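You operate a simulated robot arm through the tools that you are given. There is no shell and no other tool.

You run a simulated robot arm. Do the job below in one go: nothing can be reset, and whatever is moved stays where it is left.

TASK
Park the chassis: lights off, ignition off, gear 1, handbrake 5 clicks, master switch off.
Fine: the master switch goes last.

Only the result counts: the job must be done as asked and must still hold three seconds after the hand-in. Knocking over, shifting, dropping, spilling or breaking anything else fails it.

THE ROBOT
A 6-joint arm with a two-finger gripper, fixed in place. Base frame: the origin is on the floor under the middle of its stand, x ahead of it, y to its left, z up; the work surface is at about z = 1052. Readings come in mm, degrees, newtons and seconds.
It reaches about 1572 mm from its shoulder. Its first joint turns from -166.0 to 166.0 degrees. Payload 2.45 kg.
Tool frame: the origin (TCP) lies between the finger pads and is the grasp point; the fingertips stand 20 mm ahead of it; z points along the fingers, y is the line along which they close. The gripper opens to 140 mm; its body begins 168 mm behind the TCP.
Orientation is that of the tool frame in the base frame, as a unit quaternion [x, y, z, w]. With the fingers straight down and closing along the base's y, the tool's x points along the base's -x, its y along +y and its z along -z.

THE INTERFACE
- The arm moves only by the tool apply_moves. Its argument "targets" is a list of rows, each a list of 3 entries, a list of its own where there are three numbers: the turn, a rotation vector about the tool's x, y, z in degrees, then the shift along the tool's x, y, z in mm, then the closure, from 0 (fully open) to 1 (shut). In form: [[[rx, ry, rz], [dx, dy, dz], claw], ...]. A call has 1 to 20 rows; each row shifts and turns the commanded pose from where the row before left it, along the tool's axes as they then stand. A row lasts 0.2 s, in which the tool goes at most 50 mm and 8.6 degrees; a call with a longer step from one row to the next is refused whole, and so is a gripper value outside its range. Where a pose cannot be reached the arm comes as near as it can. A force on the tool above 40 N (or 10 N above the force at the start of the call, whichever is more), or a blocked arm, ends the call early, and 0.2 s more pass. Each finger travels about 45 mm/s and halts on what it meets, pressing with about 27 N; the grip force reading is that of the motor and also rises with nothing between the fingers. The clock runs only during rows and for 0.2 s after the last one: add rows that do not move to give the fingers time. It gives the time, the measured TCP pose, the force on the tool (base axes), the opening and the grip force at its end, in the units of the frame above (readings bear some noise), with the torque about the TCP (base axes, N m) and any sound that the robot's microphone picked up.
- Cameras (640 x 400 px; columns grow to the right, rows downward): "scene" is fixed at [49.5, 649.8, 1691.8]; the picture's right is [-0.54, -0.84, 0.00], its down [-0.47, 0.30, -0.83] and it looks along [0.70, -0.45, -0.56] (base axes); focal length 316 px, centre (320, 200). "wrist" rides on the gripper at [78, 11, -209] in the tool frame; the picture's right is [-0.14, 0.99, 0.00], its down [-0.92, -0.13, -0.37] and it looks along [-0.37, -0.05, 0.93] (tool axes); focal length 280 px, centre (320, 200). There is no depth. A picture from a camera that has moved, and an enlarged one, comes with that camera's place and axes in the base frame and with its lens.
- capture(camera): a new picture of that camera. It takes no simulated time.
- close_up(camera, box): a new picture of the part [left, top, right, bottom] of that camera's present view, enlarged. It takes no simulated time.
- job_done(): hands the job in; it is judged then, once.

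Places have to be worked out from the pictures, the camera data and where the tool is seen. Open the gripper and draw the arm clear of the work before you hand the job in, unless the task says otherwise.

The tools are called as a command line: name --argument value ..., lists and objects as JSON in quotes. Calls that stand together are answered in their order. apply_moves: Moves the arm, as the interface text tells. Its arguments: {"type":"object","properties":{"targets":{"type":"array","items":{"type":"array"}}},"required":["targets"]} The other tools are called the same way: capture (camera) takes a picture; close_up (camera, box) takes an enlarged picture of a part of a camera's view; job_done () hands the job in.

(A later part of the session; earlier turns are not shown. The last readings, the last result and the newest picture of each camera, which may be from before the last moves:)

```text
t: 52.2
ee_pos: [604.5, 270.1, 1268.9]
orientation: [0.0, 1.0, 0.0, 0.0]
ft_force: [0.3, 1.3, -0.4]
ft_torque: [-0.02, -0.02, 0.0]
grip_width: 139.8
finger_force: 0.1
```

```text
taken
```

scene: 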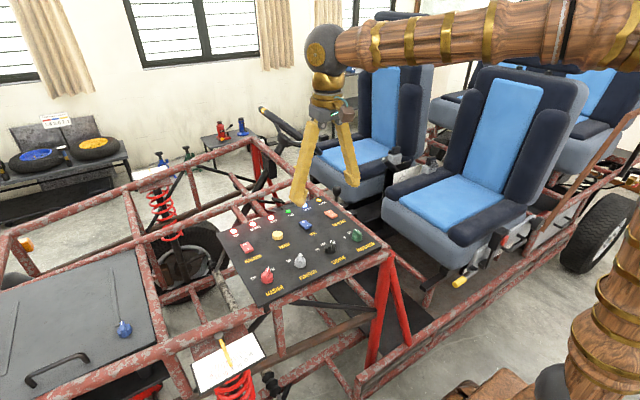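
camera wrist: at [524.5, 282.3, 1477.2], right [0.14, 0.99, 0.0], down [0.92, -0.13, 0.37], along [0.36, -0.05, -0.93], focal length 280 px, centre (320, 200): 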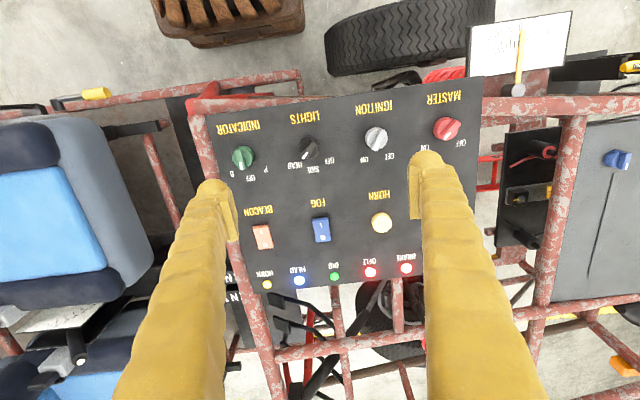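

close_up --camera "wrist" --box '[270, 110, 350, 180]'

close_up --camera "wrist" --box '[340, 90, 480, 180]'

close_up --camera "scene" --box '[285, 225, 375, 285]'

close_up --camera "wrist" --box '[220, 190, 420, 300]'

```text
5.71 times, centred on (310, 145) of wrist
camera zoom: at [524.5, 282.3, 1477.2], right [0.14, 0.99, 0.0], down [0.92, -0.13, 0.37], along [0.36, -0.05, -0.93], focal length 1602 px, centre (377, 514)
```

zoom: 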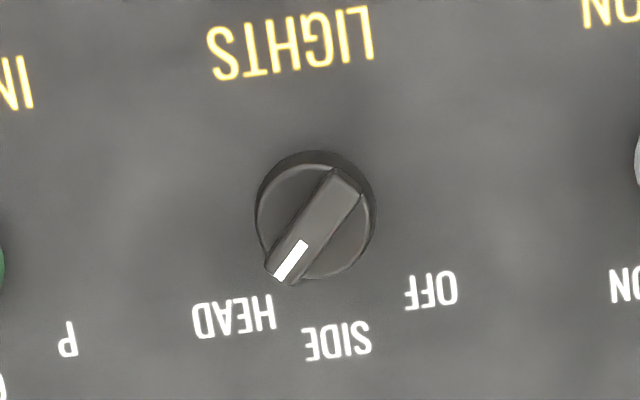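

```text
4.44 times, centred on (410, 135) of wrist
camera zoom: at [524.5, 282.3, 1477.2], right [0.14, 0.99, 0.0], down [0.92, -0.13, 0.37], along [0.36, -0.05, -0.93], focal length 1246 px, centre (-80, 489)
```

zoom: 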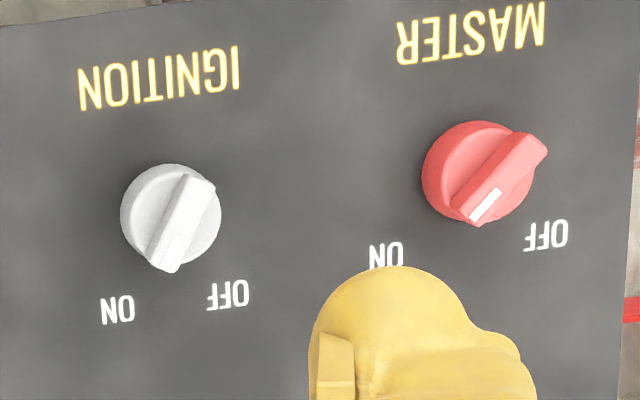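

```text
6.67 times, centred on (330, 255) of scene
camera zoom: at [49.5, 649.8, 1691.8], right [-0.54, -0.84, 0.0], down [-0.47, 0.3, -0.83], along [0.7, -0.45, -0.56], focal length 2103 px, centre (253, -167)
```

zoom: 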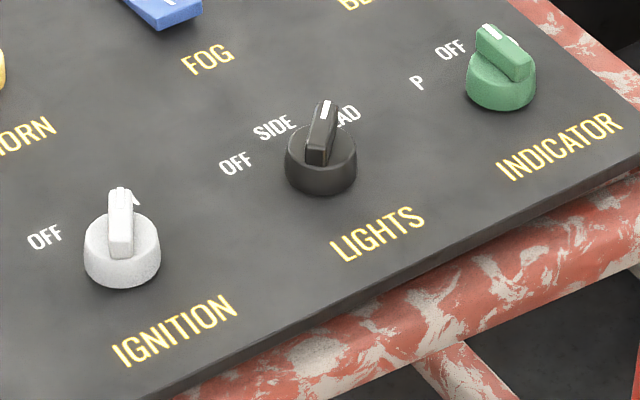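

```text
3.20 times, centred on (320, 245) of wrist
camera zoom: at [524.5, 282.3, 1477.2], right [0.14, 0.99, 0.0], down [0.92, -0.13, 0.37], along [0.36, -0.05, -0.93], focal length 897 px, centre (320, 56)
```

zoom: 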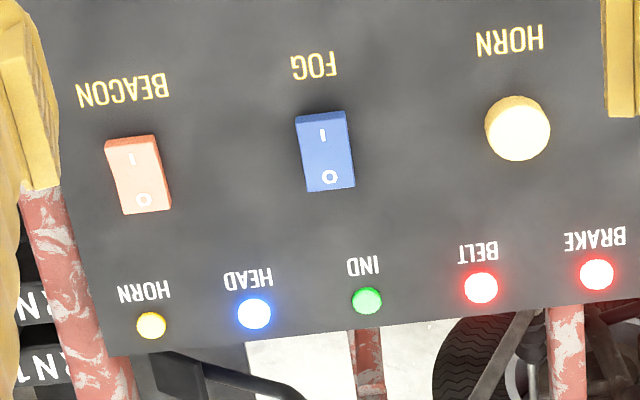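

LIGHTS points to HEAD (about -45°) and OFF is at about +45°, so it needs +90° about the vertical. IGNITION needs +60° and MASTER +90°, and the FOG, BEACON and HAZARD rockers look alike. The LIGHTS knob is near (602,255), so I go down above it to check centring.

apply_moves --targets '[[[0, 0, 0], [0.5, -4, 32], 0.3], [[0, 0, 0], [0.5, -4, 32], 0.6], [[0, 0, 0], [0.5, -4, 32], 0.6], [[0, 0, 0], [0.5, -3, 33], 0.6], [[0, 0, 0], [0, 0, 0], 0.6]]'

capture --camera "wrist"

close_up --camera "scene" --box '[260, 170, 390, 290]'

```text
t: 53.4
ee_pos: [602.9, 256.2, 1140.9]
orientation: [-0.001, 1.0, 0.0, 0.0]
ft_force: [0.4, -0.5, 0.5]
ft_torque: [0.04, 0.0, 0.01]
grip_width: 56.2
finger_force: 0.1
```

```text
taken
camera wrist: at [522.1, 267.0, 1349.3], right [0.14, 0.99, 0.0], down [0.92, -0.13, 0.37], along [0.36, -0.05, -0.93], focal length 280 px, centre (320, 200)
```

wrist: 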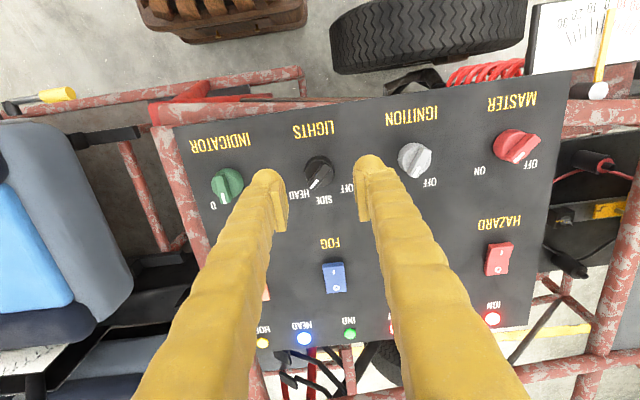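

```text
3.33 times, centred on (325, 230) of scene
camera zoom: at [49.5, 649.8, 1691.8], right [-0.54, -0.84, 0.0], down [-0.47, 0.3, -0.83], along [0.7, -0.45, -0.56], focal length 1052 px, centre (303, 100)
```

zoom: 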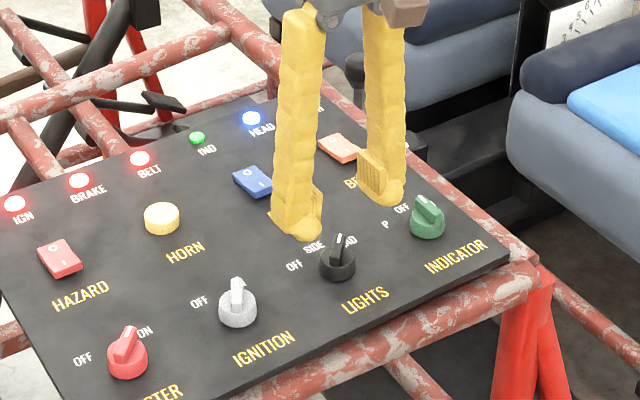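

Centring is within about 1 mm. I turn the tool by 45° so that the fingers close across the knob's bar, then look again.

apply_moves --targets '[[[0, 0, 7.5], [0, 0, 0], 0.6], [[0, 0, 7.5], [0, 0, 0], 0.6], [[0, 0, 7.5], [0, 0, 0], 0.6], [[0, 0, 7.5], [0, 0, 0], 0.6], [[0, 0, 7.5], [0, 0, 0], 0.6], [[0, 0, 7.5], [0, 0, 0], 0.6], [[0, 0, 0], [0, 0, 20], 0.6], [[0, 0, 0], [0, 0, 15], 0.6]]'

capture --camera "wrist"

```text
t: 55.2
ee_pos: [603.0, 258.6, 1106.7]
orientation: [0.382, 0.924, -0.001, 0.0]
ft_force: [-0.3, -0.3, -0.4]
ft_torque: [-0.01, -0.02, 0.02]
grip_width: 55.7
finger_force: 0.1
```

```text
taken
camera wrist: at [552.5, 321.3, 1315.2], right [0.8, 0.6, 0.0], down [0.56, -0.74, 0.37], along [0.22, -0.29, -0.93], focal length 280 px, centre (320, 200)
```

wrist: 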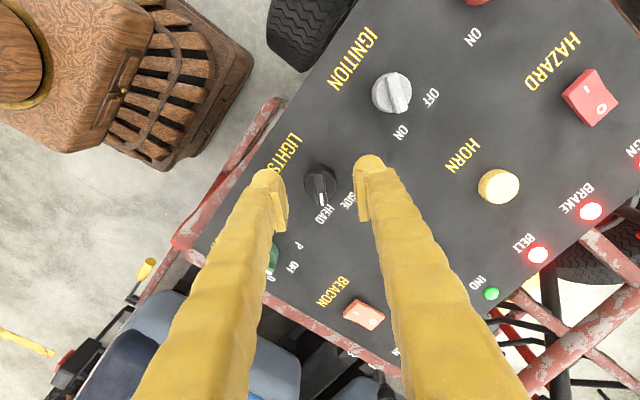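

close_up --camera "wrist" --box '[270, 150, 370, 230]'

close_up --camera "scene" --box '[290, 200, 370, 260]'

```text
5.00 times, centred on (320, 190) of wrist
camera zoom: at [552.5, 321.3, 1315.2], right [0.8, 0.6, 0.0], down [0.56, -0.74, 0.37], along [0.22, -0.29, -0.93], focal length 1402 px, centre (320, 250)
```

zoom: 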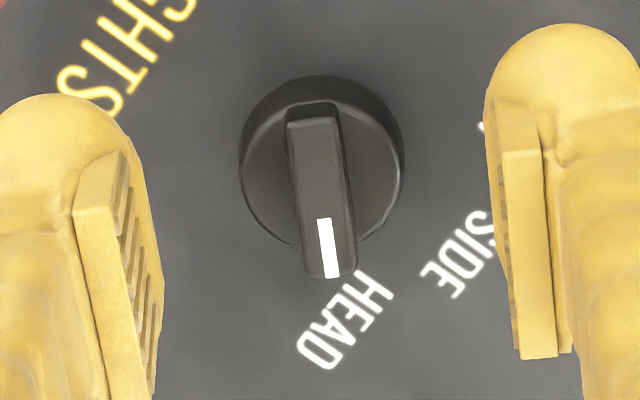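

```text
6.67 times, centred on (330, 230) of scene
camera zoom: at [49.5, 649.8, 1691.8], right [-0.54, -0.84, 0.0], down [-0.47, 0.3, -0.83], along [0.7, -0.45, -0.56], focal length 2103 px, centre (253, 0)
```

zoom: 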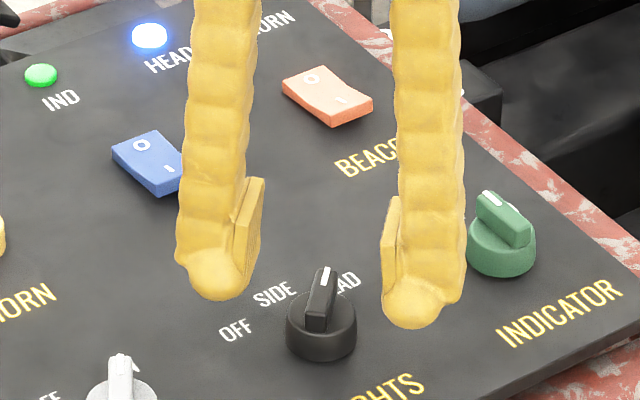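

The bar is aligned with the tool, and the knob centre is about 3.5 mm towards tool -x. I correct that and descend until the fingertips are just above the panel.

apply_moves --targets '[[[0, 0, 0], [-3.5, 0, 10], 0.6], [[0, 0, 0], [0, 0, 10], 0.6], [[0, 0, 0], [0, 0, 8], 0.6], [[0, 0, 0], [0, 0, 0], 0.6]]'

close_up --camera "wrist" --box '[260, 140, 380, 240]'

close_up --camera "scene" --box '[290, 210, 370, 270]'

```text
t: 56.2
ee_pos: [606.2, 254.8, 1077.4]
orientation: [0.382, 0.924, 0.0, 0.001]
ft_force: [0.2, 0.3, -0.3]
ft_torque: [-0.01, 0.01, 0.0]
grip_width: 55.9
finger_force: 0.0
```

```text
4.00 times, centred on (320, 190) of wrist
camera zoom: at [555.1, 318.9, 1286.6], right [0.8, 0.6, 0.0], down [0.56, -0.74, 0.37], along [0.22, -0.29, -0.93], focal length 1122 px, centre (320, 240)
```

zoom: 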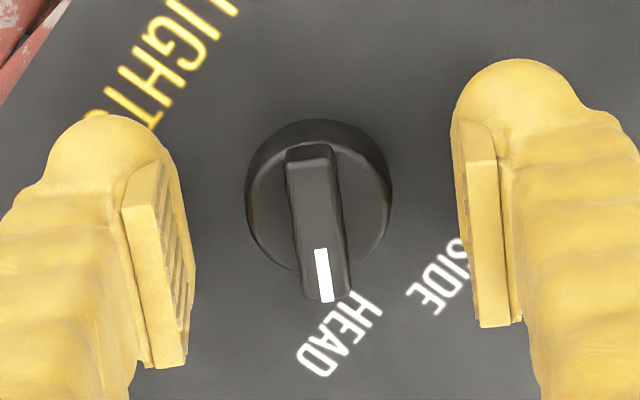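

```text
6.67 times, centred on (330, 240) of scene
camera zoom: at [49.5, 649.8, 1691.8], right [-0.54, -0.84, 0.0], down [-0.47, 0.3, -0.83], along [0.7, -0.45, -0.56], focal length 2103 px, centre (253, -67)
```

zoom: 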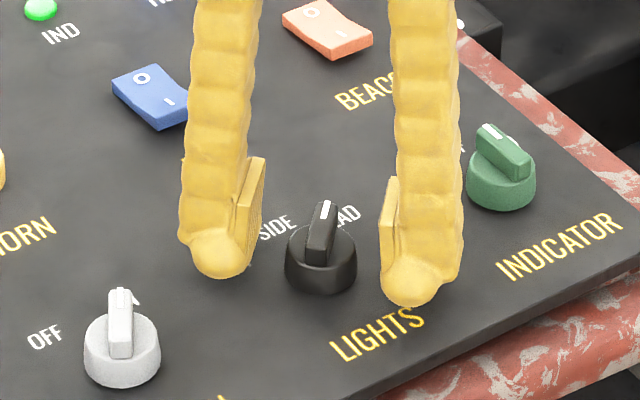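

Centred now. I close on the knob.

apply_moves --targets '[[[0, 0, 0], [0, 0, 0], 0.75], [[0, 0, 0], [0, 0, 0], 0.9], [[0, 0, 0], [0, 0, 0], 0.9], [[0, 0, 0], [0, 0, 0], 0.9]]'

close_up --camera "wrist" --box '[260, 140, 380, 240]'

```text
t: 57.2
ee_pos: [603.6, 255.9, 1077.2]
orientation: [0.383, 0.924, 0.0, 0.001]
ft_force: [-6.7, -6.3, -0.3]
ft_torque: [-0.02, 0.13, -0.04]
grip_width: 29.0
finger_force: 44.7
```

```text
4.00 times, centred on (320, 190) of wrist
camera zoom: at [554.9, 318.7, 1286.6], right [0.8, 0.6, 0.0], down [0.56, -0.74, 0.37], along [0.22, -0.29, -0.93], focal length 1122 px, centre (320, 240)
```

zoom: 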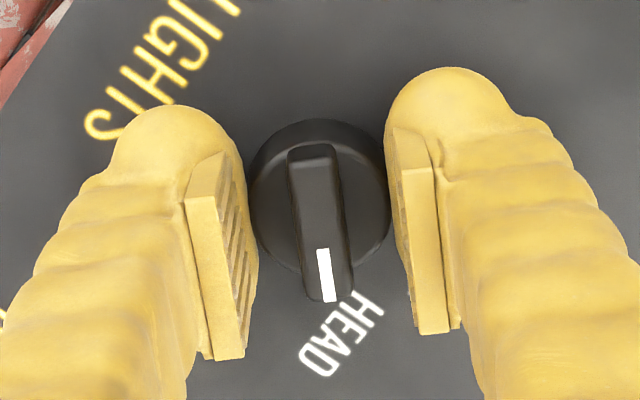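

The base is gripped at 29 mm. I rotate the tool about its axis towards OFF, first by about 48°, and check.

apply_moves --targets '[[[0, 0, -8], [0, 0, 0], 0.9], [[0, 0, -8], [0, 0, 0], 0.9], [[0, 0, -8], [0, 0, 0], 0.9], [[0, 0, -8], [0, 0, 0], 0.9], [[0, 0, -8], [0, 0, 0], 0.9], [[0, 0, -8], [0, 0, 0], 0.9]]'

close_up --camera "wrist" --box '[260, 140, 380, 240]'

close_up --camera "scene" --box '[220, 180, 400, 310]'

```text
t: 58.6
ee_pos: [604.4, 253.9, 1077.7]
orientation: [-0.027, 1.0, 0.0, 0.001]
ft_force: [-19.7, -6.2, 2.8]
ft_torque: [-0.1, 0.34, -0.02]
grip_width: 28.7
finger_force: 45.0
```

```text
4.00 times, centred on (320, 190) of wrist
camera zoom: at [523.7, 261.7, 1286.6], right [0.08, 1.0, 0.0], down [0.93, -0.08, 0.37], along [0.37, -0.03, -0.93], focal length 1122 px, centre (320, 240)
```

zoom: 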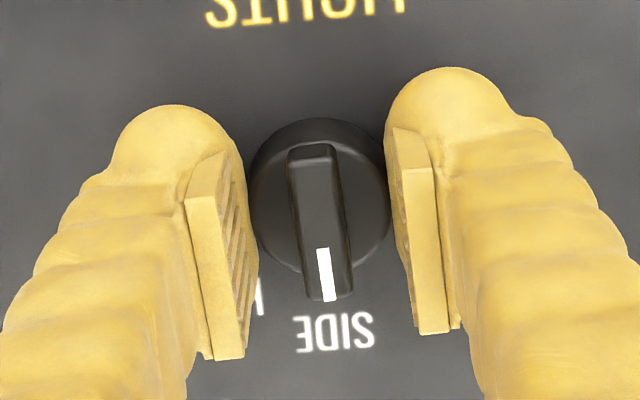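

```text
3.08 times, centred on (310, 245) of scene
camera zoom: at [49.5, 649.8, 1691.8], right [-0.54, -0.84, 0.0], down [-0.47, 0.3, -0.83], along [0.7, -0.45, -0.56], focal length 971 px, centre (351, 62)
```

zoom: 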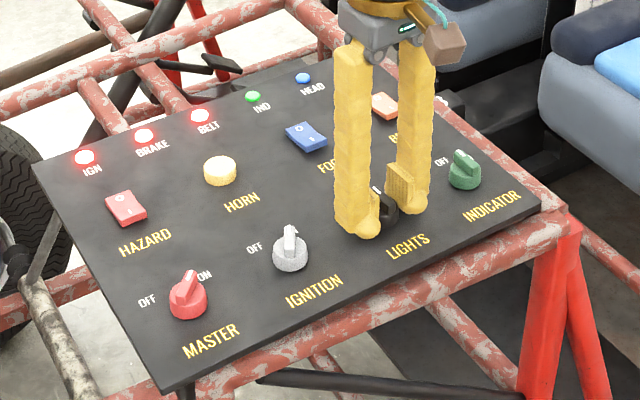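

The knob turned to SIDE and the HEAD lamp went out. I relieve the sideways load by 1.5 mm and turn the remaining 45° to OFF.

apply_moves --targets '[[[0, 0, -8], [1.5, 0, 0], 0.9], [[0, 0, -8], [0, 0, 0], 0.9], [[0, 0, -8], [0, 0, 0], 0.9], [[0, 0, -8], [0, 0, 0], 0.9], [[0, 0, -8], [0, 0, 0], 0.9], [[0, 0, -3], [0, 0, 0], 0.9]]'

close_up --camera "wrist" --box '[260, 140, 380, 240]'

```text
t: 60.0
ee_pos: [604.6, 256.0, 1076.8]
orientation: [-0.392, 0.92, 0.001, 0.001]
ft_force: [29.1, -17.2, -1.6]
ft_torque: [0.0, -0.5, -0.01]
grip_width: 29.1
finger_force: 44.9
```

```text
4.00 times, centred on (320, 190) of wrist
camera zoom: at [540.0, 205.8, 1286.5], right [-0.62, 0.79, 0.0], down [0.73, 0.57, 0.37], along [0.29, 0.23, -0.93], focal length 1122 px, centre (320, 240)
```

zoom: 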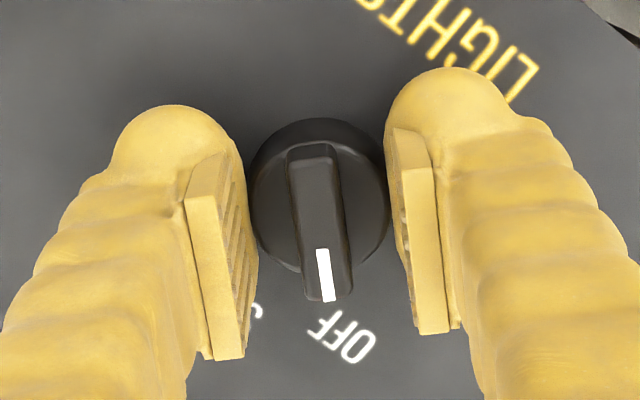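

The pointer is at OFF. I open the fingers and rise, then check.

apply_moves --targets '[[[0, 0, 0], [0, -1, 0], 0.8], [[0, 0, 0], [0, 0, 0], 0.6], [[0, 0, 0], [0, 0, 0], 0.6], [[0, 0, 0], [0, 0, -15], 0.6], [[0, 0, 0], [0, 0, -25], 0.6], [[0, 0, 0], [0, 0, -30], 0.6]]'

close_up --camera "wrist" --box '[250, 120, 390, 240]'

close_up --camera "scene" --box '[220, 180, 400, 310]'

```text
t: 61.4
ee_pos: [602.8, 253.1, 1149.4]
orientation: [-0.391, 0.92, 0.0, 0.0]
ft_force: [0.1, 0.5, -0.1]
ft_torque: [0.01, 0.02, -0.01]
grip_width: 56.0
finger_force: 0.1
```

```text
3.33 times, centred on (320, 180) of wrist
camera zoom: at [538.0, 204.3, 1358.3], right [-0.62, 0.79, 0.0], down [0.73, 0.57, 0.37], along [0.29, 0.23, -0.93], focal length 935 px, centre (320, 267)
```

zoom: 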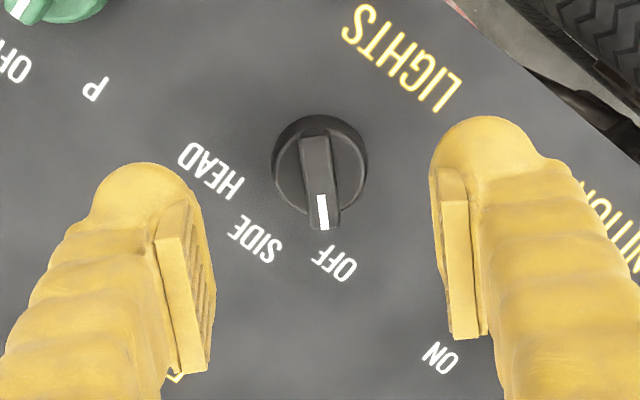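

```text
3.08 times, centred on (310, 245) of scene
camera zoom: at [49.5, 649.8, 1691.8], right [-0.54, -0.84, 0.0], down [-0.47, 0.3, -0.83], along [0.7, -0.45, -0.56], focal length 971 px, centre (351, 62)
```

zoom: 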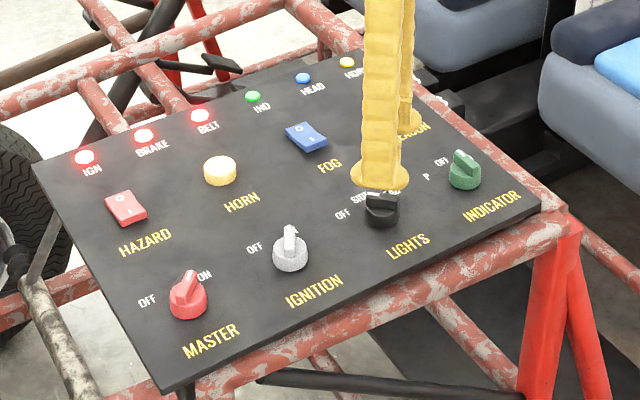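

LIGHTS is at OFF. Next is IGNITION at about (602,353.5): I turn the tool so the fingers lie across its bar (about -30°) and move above it.

apply_moves --targets '[[[0, 0, 7.6], [0, 0, 0], 0.6], [[0, 0, 7.6], [0, 0, 0], 0.6], [[0, 0, 7.6], [0, 0, 0], 0.6], [[0, 0, 7.6], [0, 0, 0], 0.6], [[0, 0, 7.6], [0, 0, 0], 0.6], [[0, 0, 7.6], [0, 0, 0], 0.6], [[0, 0, 7.6], [0, 0, 0], 0.6], [[0, 0, 7.6], [0, 0, 0], 0.6], [[0, 0, 7.6], [0, 0, 0], 0.6], [[0, 0, 7.6], [0, 0, 0], 0.6], [[0, 0, 0], [17, 28.7, 0], 0.6], [[0, 0, 0], [17, 28.7, 0], 0.6], [[0, 0, 0], [17, 28.7, 0], 0.6], [[0, 0, 0], [0, 0, 20], 0.6], [[0, 0, 0], [0, 0, 20], 0.6]]'

close_up --camera "wrist" --box '[250, 120, 390, 240]'

close_up --camera "scene" --box '[220, 180, 400, 310]'

```text
t: 64.6
ee_pos: [602.0, 353.9, 1108.0]
orientation: [0.259, 0.966, 0.0, -0.001]
ft_force: [-0.8, 0.0, 0.4]
ft_torque: [-0.02, -0.01, 0.0]
grip_width: 56.1
finger_force: 0.0
```

```text
3.33 times, centred on (320, 180) of wrist
camera zoom: at [537.9, 402.6, 1317.7], right [0.61, 0.79, 0.0], down [0.73, -0.57, 0.37], along [0.29, -0.23, -0.93], focal length 935 px, centre (320, 267)
```

zoom: 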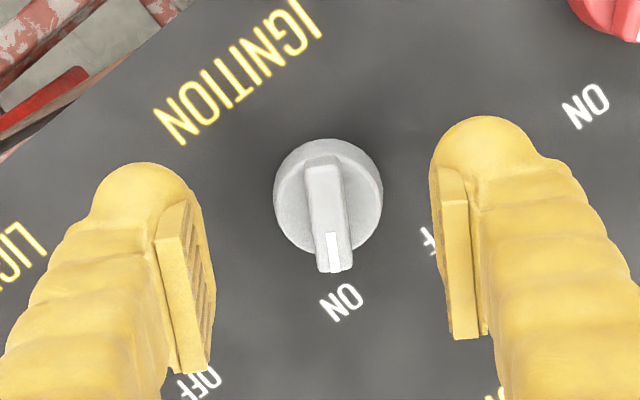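

```text
3.08 times, centred on (310, 245) of scene
camera zoom: at [49.5, 649.8, 1691.8], right [-0.54, -0.84, 0.0], down [-0.47, 0.3, -0.83], along [0.7, -0.45, -0.56], focal length 971 px, centre (351, 62)
```

zoom: 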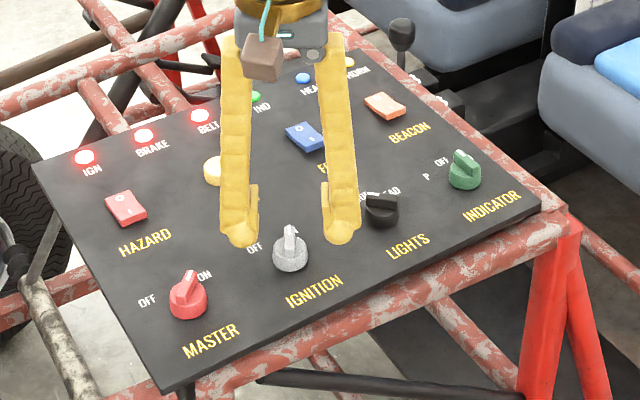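

The ignition knob is about 2.3 mm towards tool +y. I correct and descend to the grip height.

apply_moves --targets '[[[0, 0, 0], [0, 2.3, 11], 0.6], [[0, 0, 0], [0, 0, 11], 0.6], [[0, 0, 0], [0, 0, 9], 0.6], [[0, 0, 0], [0, 0, 0], 0.6]]'

close_up --camera "wrist" --box '[250, 130, 390, 250]'

```text
t: 65.6
ee_pos: [603.2, 356.7, 1077.2]
orientation: [0.258, 0.966, 0.0, 0.0]
ft_force: [-0.9, -0.4, -0.8]
ft_torque: [-0.02, -0.01, 0.02]
grip_width: 55.5
finger_force: 0.0
```

```text
3.33 times, centred on (320, 190) of wrist
camera zoom: at [539.2, 404.5, 1286.6], right [0.61, 0.79, 0.0], down [0.73, -0.57, 0.37], along [0.29, -0.23, -0.93], focal length 935 px, centre (320, 233)
```

zoom: 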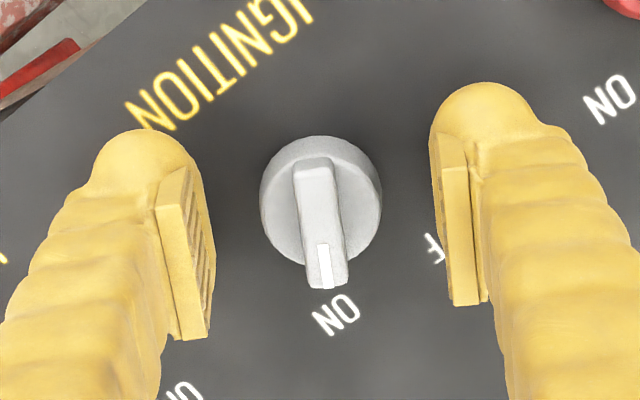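

Centred. I close on the ignition knob and turn it by 60° to OFF.

apply_moves --targets '[[[0, 0, 0], [0, 0, 0], 0.75], [[0, 0, 0], [0, 0, 0], 0.9], [[0, 0, 0], [0, 0, 0], 0.9], [[0, 0, 0], [0, 0, 0], 0.9], [[0, 0, -8], [0, 0, 0], 0.9], [[0, 0, -8], [0, 0, 0], 0.9], [[0, 0, -8], [0, 0, 0], 0.9], [[0, 0, -8], [0, 0, 0], 0.9]]'

close_up --camera "wrist" --box '[250, 130, 390, 250]'

```text
t: 67.5
ee_pos: [603.5, 356.1, 1076.7]
orientation: [-0.015, 1.0, -0.001, -0.001]
ft_force: [-3.7, -6.5, 8.9]
ft_torque: [-0.05, -0.38, 0.04]
grip_width: 28.6
finger_force: 45.6
stopped in row 8: the force on the tool passed its limit at 42 N (the readings are from after the stop); the commanded pose is now the measured one
```

```text
3.33 times, centred on (320, 190) of wrist
camera zoom: at [523.1, 363.9, 1286.7], right [0.11, 0.99, 0.0], down [0.92, -0.1, 0.37], along [0.37, -0.04, -0.93], focal length 935 px, centre (320, 233)
```

zoom: 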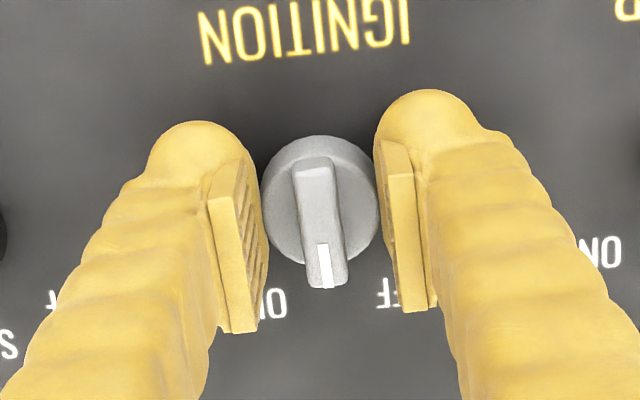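

The call stopped on a brief sideways force, but the knob is half-way and still held. I continue the remaining 30° with smaller steps.

apply_moves --targets '[[[0, 0, -6], [0, 0, 0], 0.9], [[0, 0, -6], [0, 0, 0], 0.9], [[0, 0, -6], [0, 0, 0], 0.9], [[0, 0, -6], [0, 0, 0], 0.9], [[0, 0, -5], [0, 0, 0], 0.9]]'

close_up --camera "wrist" --box '[250, 130, 390, 250]'

close_up --camera "scene" --box '[220, 180, 400, 310]'

```text
t: 68.7
ee_pos: [603.0, 355.3, 1077.7]
orientation: [-0.267, 0.964, 0.0, -0.001]
ft_force: [-1.5, -35.9, 10.1]
ft_torque: [-0.3, -0.27, -0.09]
grip_width: 29.0
finger_force: 45.0
```

```text
3.33 times, centred on (320, 190) of wrist
camera zoom: at [529.2, 324.1, 1286.7], right [-0.39, 0.92, 0.0], down [0.86, 0.36, 0.37], along [0.34, 0.14, -0.93], focal length 935 px, centre (320, 233)
```

zoom: 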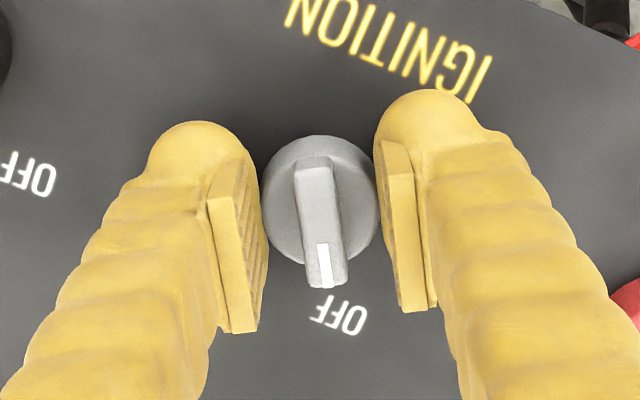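

```text
3.08 times, centred on (310, 245) of scene
camera zoom: at [49.5, 649.8, 1691.8], right [-0.54, -0.84, 0.0], down [-0.47, 0.3, -0.83], along [0.7, -0.45, -0.56], focal length 971 px, centre (351, 62)
```

zoom: 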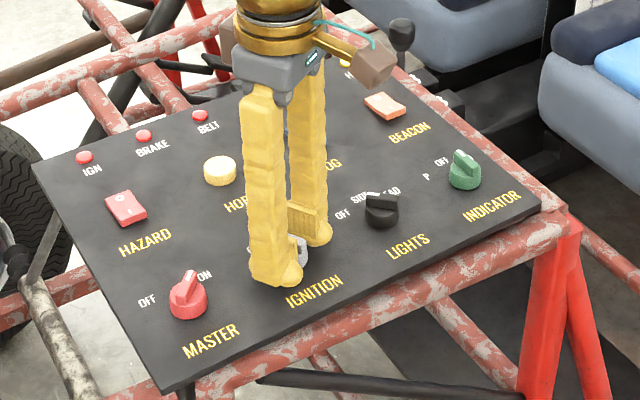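

IGNITION is at OFF and the lamps went dark. I relieve the sideways load, open and rise.

apply_moves --targets '[[[0, 0, 0], [1, -1.7, 0], 0.85], [[0, 0, 0], [0, 0, 0], 0.6], [[0, 0, 0], [0, 0, 0], 0.6], [[0, 0, 0], [0, 0, 0], 0.6], [[0, 0, 0], [0, 0, -15], 0.6], [[0, 0, 0], [0, 0, -25], 0.6], [[0, 0, 0], [0, 0, -32], 0.6]]'

close_up --camera "wrist" --box '[250, 120, 390, 240]'

close_up --camera "scene" --box '[220, 180, 400, 310]'

```text
t: 70.3
ee_pos: [603.2, 354.1, 1150.5]
orientation: [-0.265, 0.964, -0.001, 0.0]
ft_force: [0.0, 0.1, 0.5]
ft_torque: [-0.01, 0.02, 0.01]
grip_width: 55.8
finger_force: 0.1
```

```text
3.33 times, centred on (320, 180) of wrist
camera zoom: at [529.4, 324.5, 1359.6], right [-0.39, 0.92, 0.0], down [0.86, 0.36, 0.37], along [0.34, 0.14, -0.93], focal length 935 px, centre (320, 267)
```

zoom: 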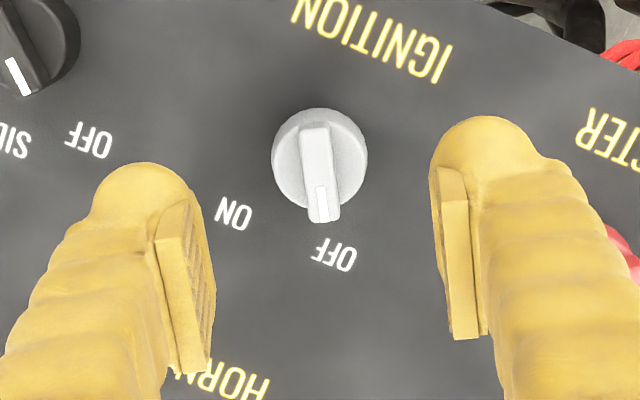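

```text
3.08 times, centred on (310, 245) of scene
camera zoom: at [49.5, 649.8, 1691.8], right [-0.54, -0.84, 0.0], down [-0.47, 0.3, -0.83], along [0.7, -0.45, -0.56], focal length 971 px, centre (351, 62)
```

zoom: 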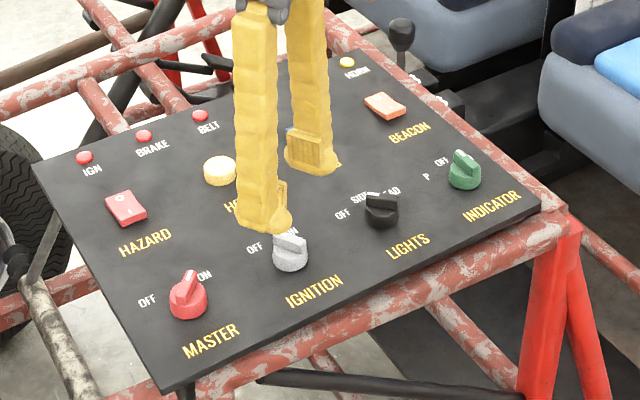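

LIGHTS and IGNITION are off. Before the master switch I re-verify the handbrake and gear with magnified views.

close_up --camera "scene" --box '[390, 155, 420, 185]'

close_up --camera "scene" --box '[310, 140, 430, 230]'

```text
13.33 times, centred on (405, 170) of scene
camera zoom: at [49.5, 649.8, 1691.8], right [-0.54, -0.84, 0.0], down [-0.47, 0.3, -0.83], along [0.7, -0.45, -0.56], focal length 4207 px, centre (-813, 600)
```

zoom: 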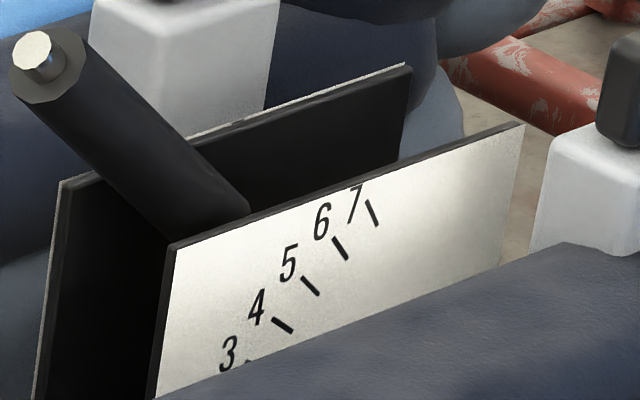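

```text
4.44 times, centred on (370, 185) of scene
camera zoom: at [49.5, 649.8, 1691.8], right [-0.54, -0.84, 0.0], down [-0.47, 0.3, -0.83], along [0.7, -0.45, -0.56], focal length 1402 px, centre (98, 267)
```

zoom: 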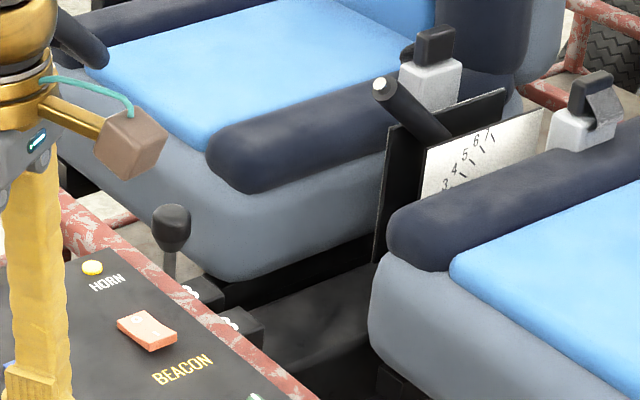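

The lever is parallel to tick 5 (45.6° against 45.0°) and the gear is at 1. Now the MASTER switch, last: I turn the tool across its bar and move above it, at about (602,452).

apply_moves --targets '[[[0, 0, 7.5], [0, 0, 0], 0.6], [[0, 0, 7.5], [0, 0, 0], 0.6], [[0, 0, 7.5], [0, 0, 0], 0.6], [[0, 0, 7.5], [0, 0, 0], 0.6], [[0, 0, 7.5], [0, 0, 0], 0.6], [[0, 0, 7.5], [0, 0, 0], 0.6], [[0, 0, 7.5], [0, 0, 0], 0.6], [[0, 0, 7.5], [0, 0, 0], 0.6], [[0, 0, 7.5], [0, 0, 0], 0.6], [[0, 0, 7.5], [0, 0, 0], 0.6], [[0, 0, 0], [22.8, 23.3, 0], 0.6], [[0, 0, 0], [22.8, 23.3, 0], 0.6], [[0, 0, 0], [22.8, 23.3, 0], 0.6], [[0, 0, 0], [0, 0, 20], 0.6], [[0, 0, 0], [0, 0, 20], 0.6]]'

close_up --camera "wrist" --box '[250, 120, 390, 240]'

close_up --camera "scene" --box '[220, 180, 400, 310]'

```text
t: 73.5
ee_pos: [602.2, 451.4, 1109.0]
orientation: [0.377, 0.926, 0.0, -0.001]
ft_force: [0.1, -0.1, -0.1]
ft_torque: [-0.04, 0.05, -0.02]
grip_width: 55.8
finger_force: 0.0
```

```text
3.33 times, centred on (320, 180) of wrist
camera zoom: at [552.2, 513.0, 1318.2], right [0.79, 0.61, 0.0], down [0.57, -0.73, 0.37], along [0.23, -0.29, -0.93], focal length 935 px, centre (320, 267)
```

zoom: 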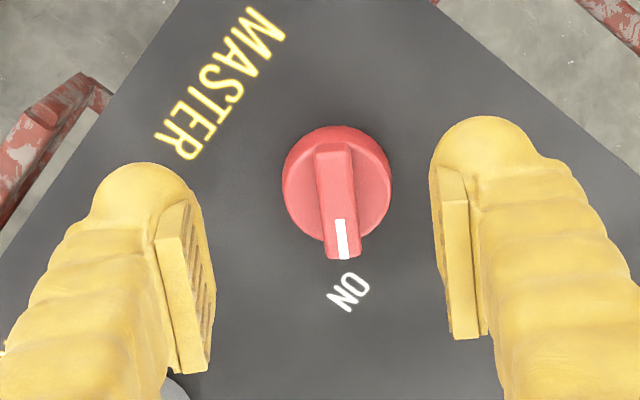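

```text
3.08 times, centred on (310, 245) of scene
camera zoom: at [49.5, 649.8, 1691.8], right [-0.54, -0.84, 0.0], down [-0.47, 0.3, -0.83], along [0.7, -0.45, -0.56], focal length 971 px, centre (351, 62)
```

zoom: 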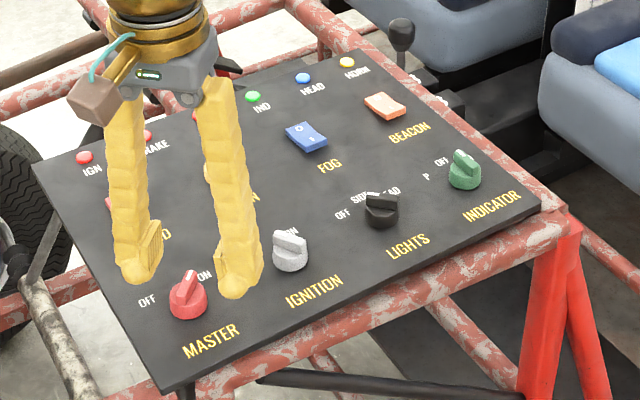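

The knob centre is off by about (+3.7,+4.8) mm in tool x,y. I correct and descend partway, then re-check.

apply_moves --targets '[[[0, 0, 0], [3.7, 4.8, 8], 0.6], [[0, 0, 0], [0, 0, 8], 0.6], [[0, 0, 0], [0, 0, 0], 0.6]]'

close_up --camera "wrist" --box '[250, 130, 390, 250]'

```text
t: 74.3
ee_pos: [604.3, 457.2, 1092.5]
orientation: [0.376, 0.926, -0.001, -0.001]
ft_force: [0.3, 0.5, 0.7]
ft_torque: [0.01, 0.01, -0.01]
grip_width: 55.8
finger_force: 0.1
```

```text
3.33 times, centred on (320, 190) of wrist
camera zoom: at [553.6, 520.0, 1302.2], right [0.79, 0.61, 0.0], down [0.57, -0.73, 0.37], along [0.23, -0.29, -0.93], focal length 935 px, centre (320, 233)
```

zoom: 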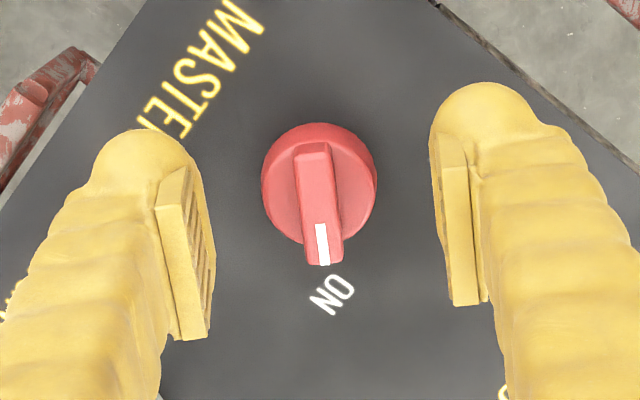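

Centred. I descend to grip height, close and begin turning in small steps.

apply_moves --targets '[[[0, 0, 0], [0, 0, 8], 0.6], [[0, 0, 0], [0, 0, 7.5], 0.6], [[0, 0, 0], [0, 0, 0], 0.75], [[0, 0, 0], [0, 0, 0], 0.9], [[0, 0, 0], [0, 0, 0], 0.9], [[0, 0, 0], [0, 0, 0], 0.9]]'

close_up --camera "wrist" --box '[250, 130, 390, 250]'

```text
t: 75.7
ee_pos: [602.2, 457.4, 1076.8]
orientation: [0.376, 0.926, -0.002, -0.001]
ft_force: [-10.1, -9.6, 2.2]
ft_torque: [-0.08, 0.16, -0.03]
grip_width: 29.0
finger_force: 44.8
```

```text
3.33 times, centred on (320, 190) of wrist
camera zoom: at [552.9, 519.9, 1286.8], right [0.79, 0.61, 0.0], down [0.57, -0.73, 0.37], along [0.22, -0.29, -0.93], focal length 935 px, centre (320, 233)
```

zoom: 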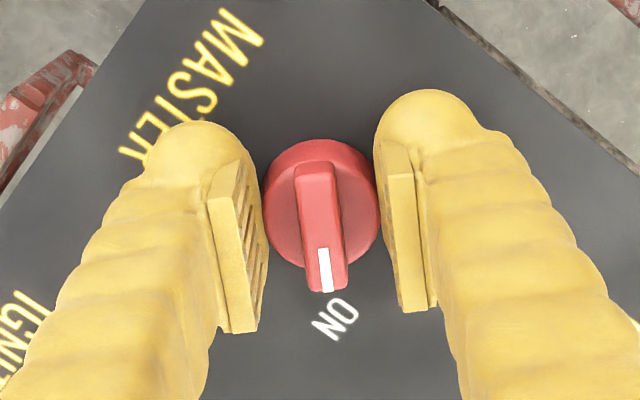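

The knob is gripped at 29 mm. I relieve slightly and rotate the first ~45° towards OFF.

apply_moves --targets '[[[0, 0, 0], [0, -0.8, 0], 0.9], [[0, 0, -7], [0, 0, 0], 0.9], [[0, 0, -7], [0, 0, 0], 0.9], [[0, 0, -7], [0, 0, 0], 0.9], [[0, 0, -7], [0, 0, 0], 0.9], [[0, 0, -7], [0, 0, 0], 0.9], [[0, 0, -7], [0, 0, 0], 0.9]]'

close_up --camera "wrist" --box '[250, 130, 390, 250]'

```text
t: 77.3
ee_pos: [602.8, 455.3, 1079.2]
orientation: [0.031, 1.0, -0.002, -0.002]
ft_force: [-3.9, -3.9, 2.9]
ft_torque: [-0.07, -0.5, 0.0]
grip_width: 28.9
finger_force: 45.0
stopped in row 7: the force on the tool passed its limit at 41 N (the readings are from after the stop); the commanded pose is now the measured one
```

```text
3.33 times, centred on (320, 190) of wrist
camera zoom: at [523.6, 471.8, 1287.2], right [0.2, 0.98, 0.0], down [0.91, -0.18, 0.37], along [0.36, -0.08, -0.93], focal length 935 px, centre (320, 233)
```

zoom: 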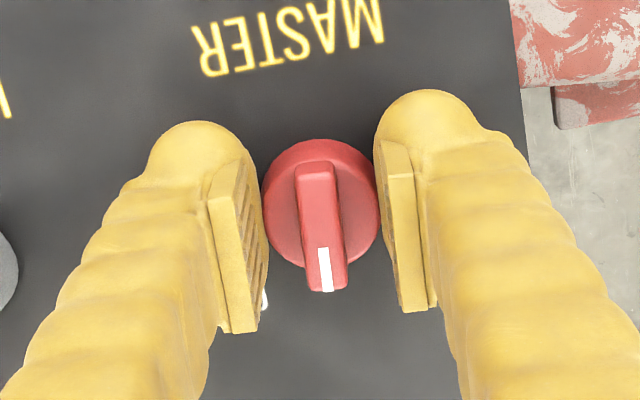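

The knob is at mid-travel and still held. I continue.

apply_moves --targets '[[[0, 0, -6], [0, 0, 0], 0.9], [[0, 0, -6], [0, 0, 0], 0.9], [[0, 0, -6], [0, 0, 0], 0.9], [[0, 0, -6], [0, 0, 0], 0.9]]'

close_up --camera "wrist" --box '[250, 130, 390, 250]'

```text
t: 78.3
ee_pos: [602.0, 453.9, 1077.7]
orientation: [-0.178, 0.984, -0.002, -0.003]
ft_force: [-2.1, -27.3, 6.1]
ft_torque: [-0.15, -0.47, -0.08]
grip_width: 28.3
finger_force: 45.3
```

```text
3.33 times, centred on (320, 190) of wrist
camera zoom: at [524.2, 437.9, 1287.2], right [-0.22, 0.98, 0.0], down [0.91, 0.21, 0.36], along [0.36, 0.08, -0.93], focal length 935 px, centre (320, 233)
```

zoom: 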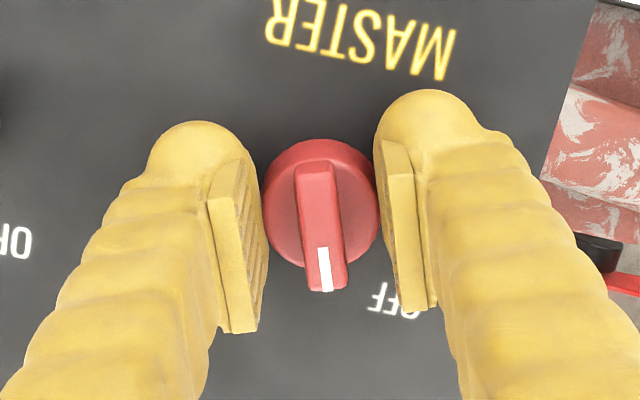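

Now at about +20°. I relieve the -y load and turn the remaining ~25°.

apply_moves --targets '[[[0, 0, -3], [0.5, -1.4, 0], 0.9], [[0, 0, -6], [0, 0, 0], 0.9], [[0, 0, -6], [0, 0, 0], 0.9], [[0, 0, -6], [0, 0, 0], 0.9], [[0, 0, -5], [0, 0, 0], 0.9]]'

close_up --camera "wrist" --box '[250, 130, 390, 250]'

```text
t: 79.5
ee_pos: [604.9, 453.9, 1078.1]
orientation: [-0.396, 0.918, -0.001, -0.001]
ft_force: [4.5, -23.4, -1.0]
ft_torque: [-0.39, 0.1, -0.1]
grip_width: 29.0
finger_force: 44.8
```

```text
3.33 times, centred on (320, 190) of wrist
camera zoom: at [540.1, 404.7, 1287.2], right [-0.62, 0.78, 0.0], down [0.73, 0.58, 0.36], along [0.29, 0.23, -0.93], focal length 935 px, centre (320, 233)
```

zoom: 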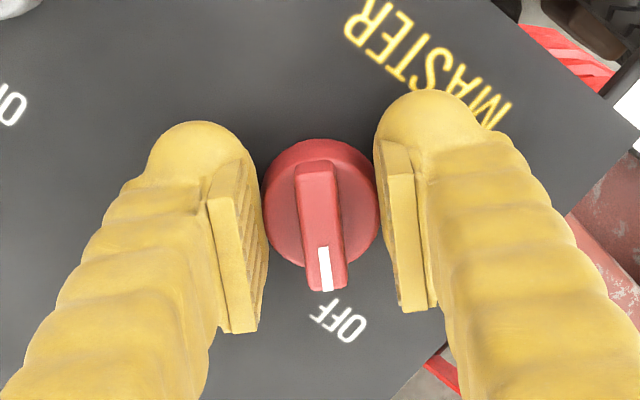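

MASTER now points at OFF. I ease the side load, open the fingers and rise.

apply_moves --targets '[[[0, 0, 0], [0.8, -0.8, 0], 0.85], [[0, 0, 0], [0, 0, 0], 0.6], [[0, 0, 0], [0, 0, 0], 0.6], [[0, 0, 0], [0, 0, 0], 0.6], [[0, 0, 0], [0, 0, -15], 0.6], [[0, 0, 0], [0, 0, -25], 0.6], [[0, 0, 0], [0, 0, -35], 0.6], [[0, 0, 0], [0, 0, -45], 0.5], [[0, 0, 0], [0, 0, -45], 0.3]]'

close_up --camera "wrist" --box '[240, 90, 400, 220]'

close_up --camera "scene" --box '[220, 180, 400, 310]'

```text
t: 81.5
ee_pos: [600.6, 453.7, 1241.5]
orientation: [-0.395, 0.919, -0.001, -0.003]
ft_force: [0.9, 0.0, 0.1]
ft_torque: [0.02, 0.02, 0.0]
grip_width: 98.0
finger_force: 0.1
```

```text
3.08 times, centred on (320, 155) of wrist
camera zoom: at [538.3, 405.8, 1451.5], right [-0.62, 0.78, 0.0], down [0.73, 0.58, 0.36], along [0.28, 0.23, -0.93], focal length 863 px, centre (320, 338)
```

zoom: 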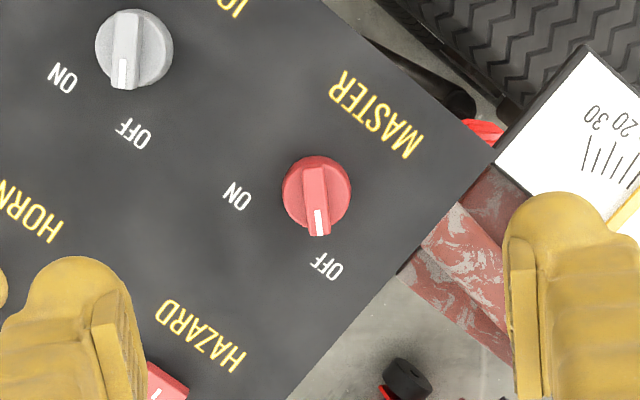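

```text
3.08 times, centred on (310, 245) of scene
camera zoom: at [49.5, 649.8, 1691.8], right [-0.54, -0.84, 0.0], down [-0.47, 0.3, -0.83], along [0.7, -0.45, -0.56], focal length 971 px, centre (351, 62)
```

zoom: 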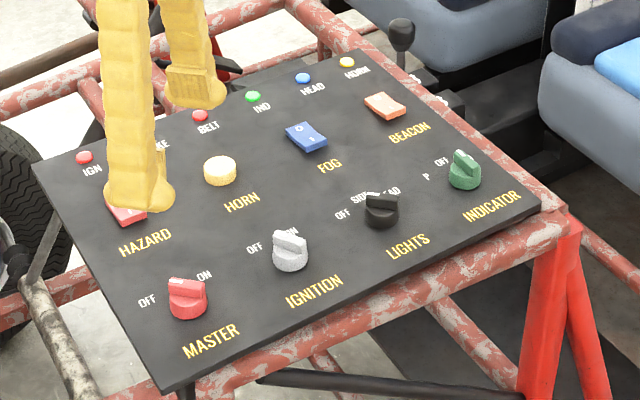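

MASTER, IGNITION and LIGHTS all read OFF. I compare the rockers closely to be sure no light switch among them is on, and check the surroundings.

close_up --camera "scene" --box '[285, 195, 355, 240]'

capture --camera "scene"

capture --camera "wrist"

close_up --camera "scene" --box '[390, 155, 420, 185]'

```text
8.89 times, centred on (320, 218) of scene
camera zoom: at [49.5, 649.8, 1691.8], right [-0.54, -0.84, 0.0], down [-0.47, 0.3, -0.83], along [0.7, -0.45, -0.56], focal length 2804 px, centre (320, 44)
```

zoom: 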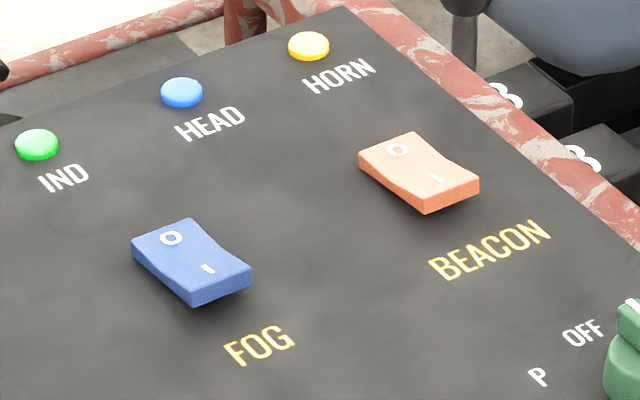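

```text
taken
```

scene: 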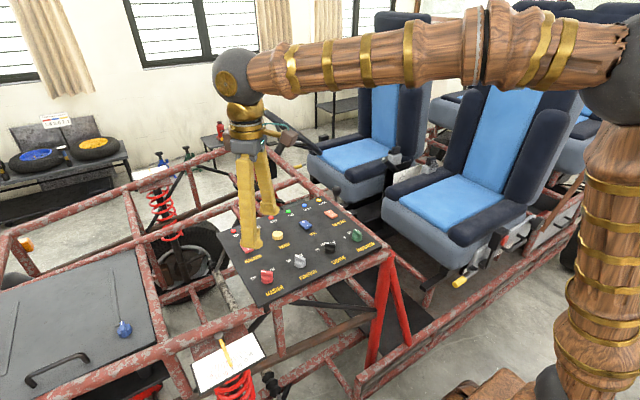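

```text
taken
camera wrist: at [538.3, 405.8, 1451.5], right [-0.62, 0.78, 0.0], down [0.73, 0.58, 0.36], along [0.28, 0.23, -0.93], focal length 280 px, centre (320, 200)
```

wrist: 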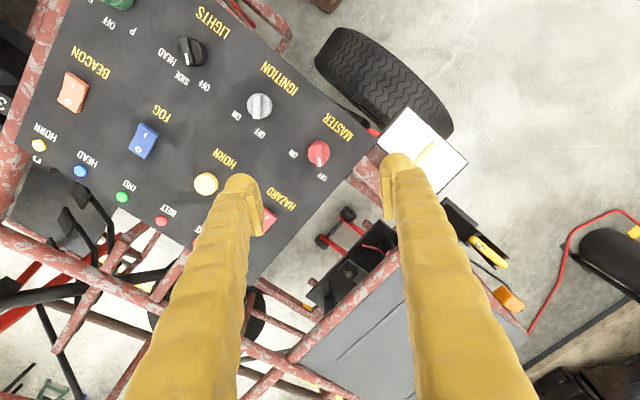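

```text
13.33 times, centred on (405, 170) of scene
camera zoom: at [49.5, 649.8, 1691.8], right [-0.54, -0.84, 0.0], down [-0.47, 0.3, -0.83], along [0.7, -0.45, -0.56], focal length 4207 px, centre (-813, 600)
```

zoom: 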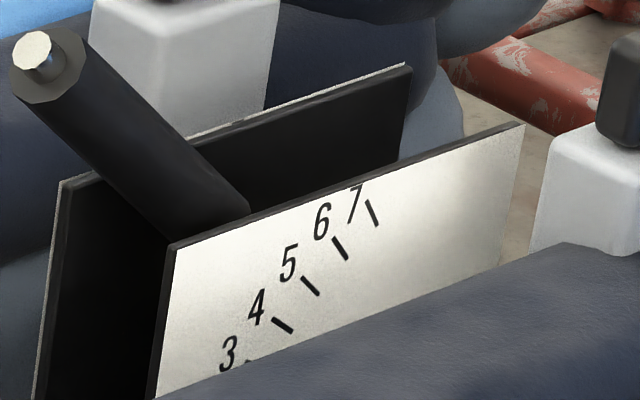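

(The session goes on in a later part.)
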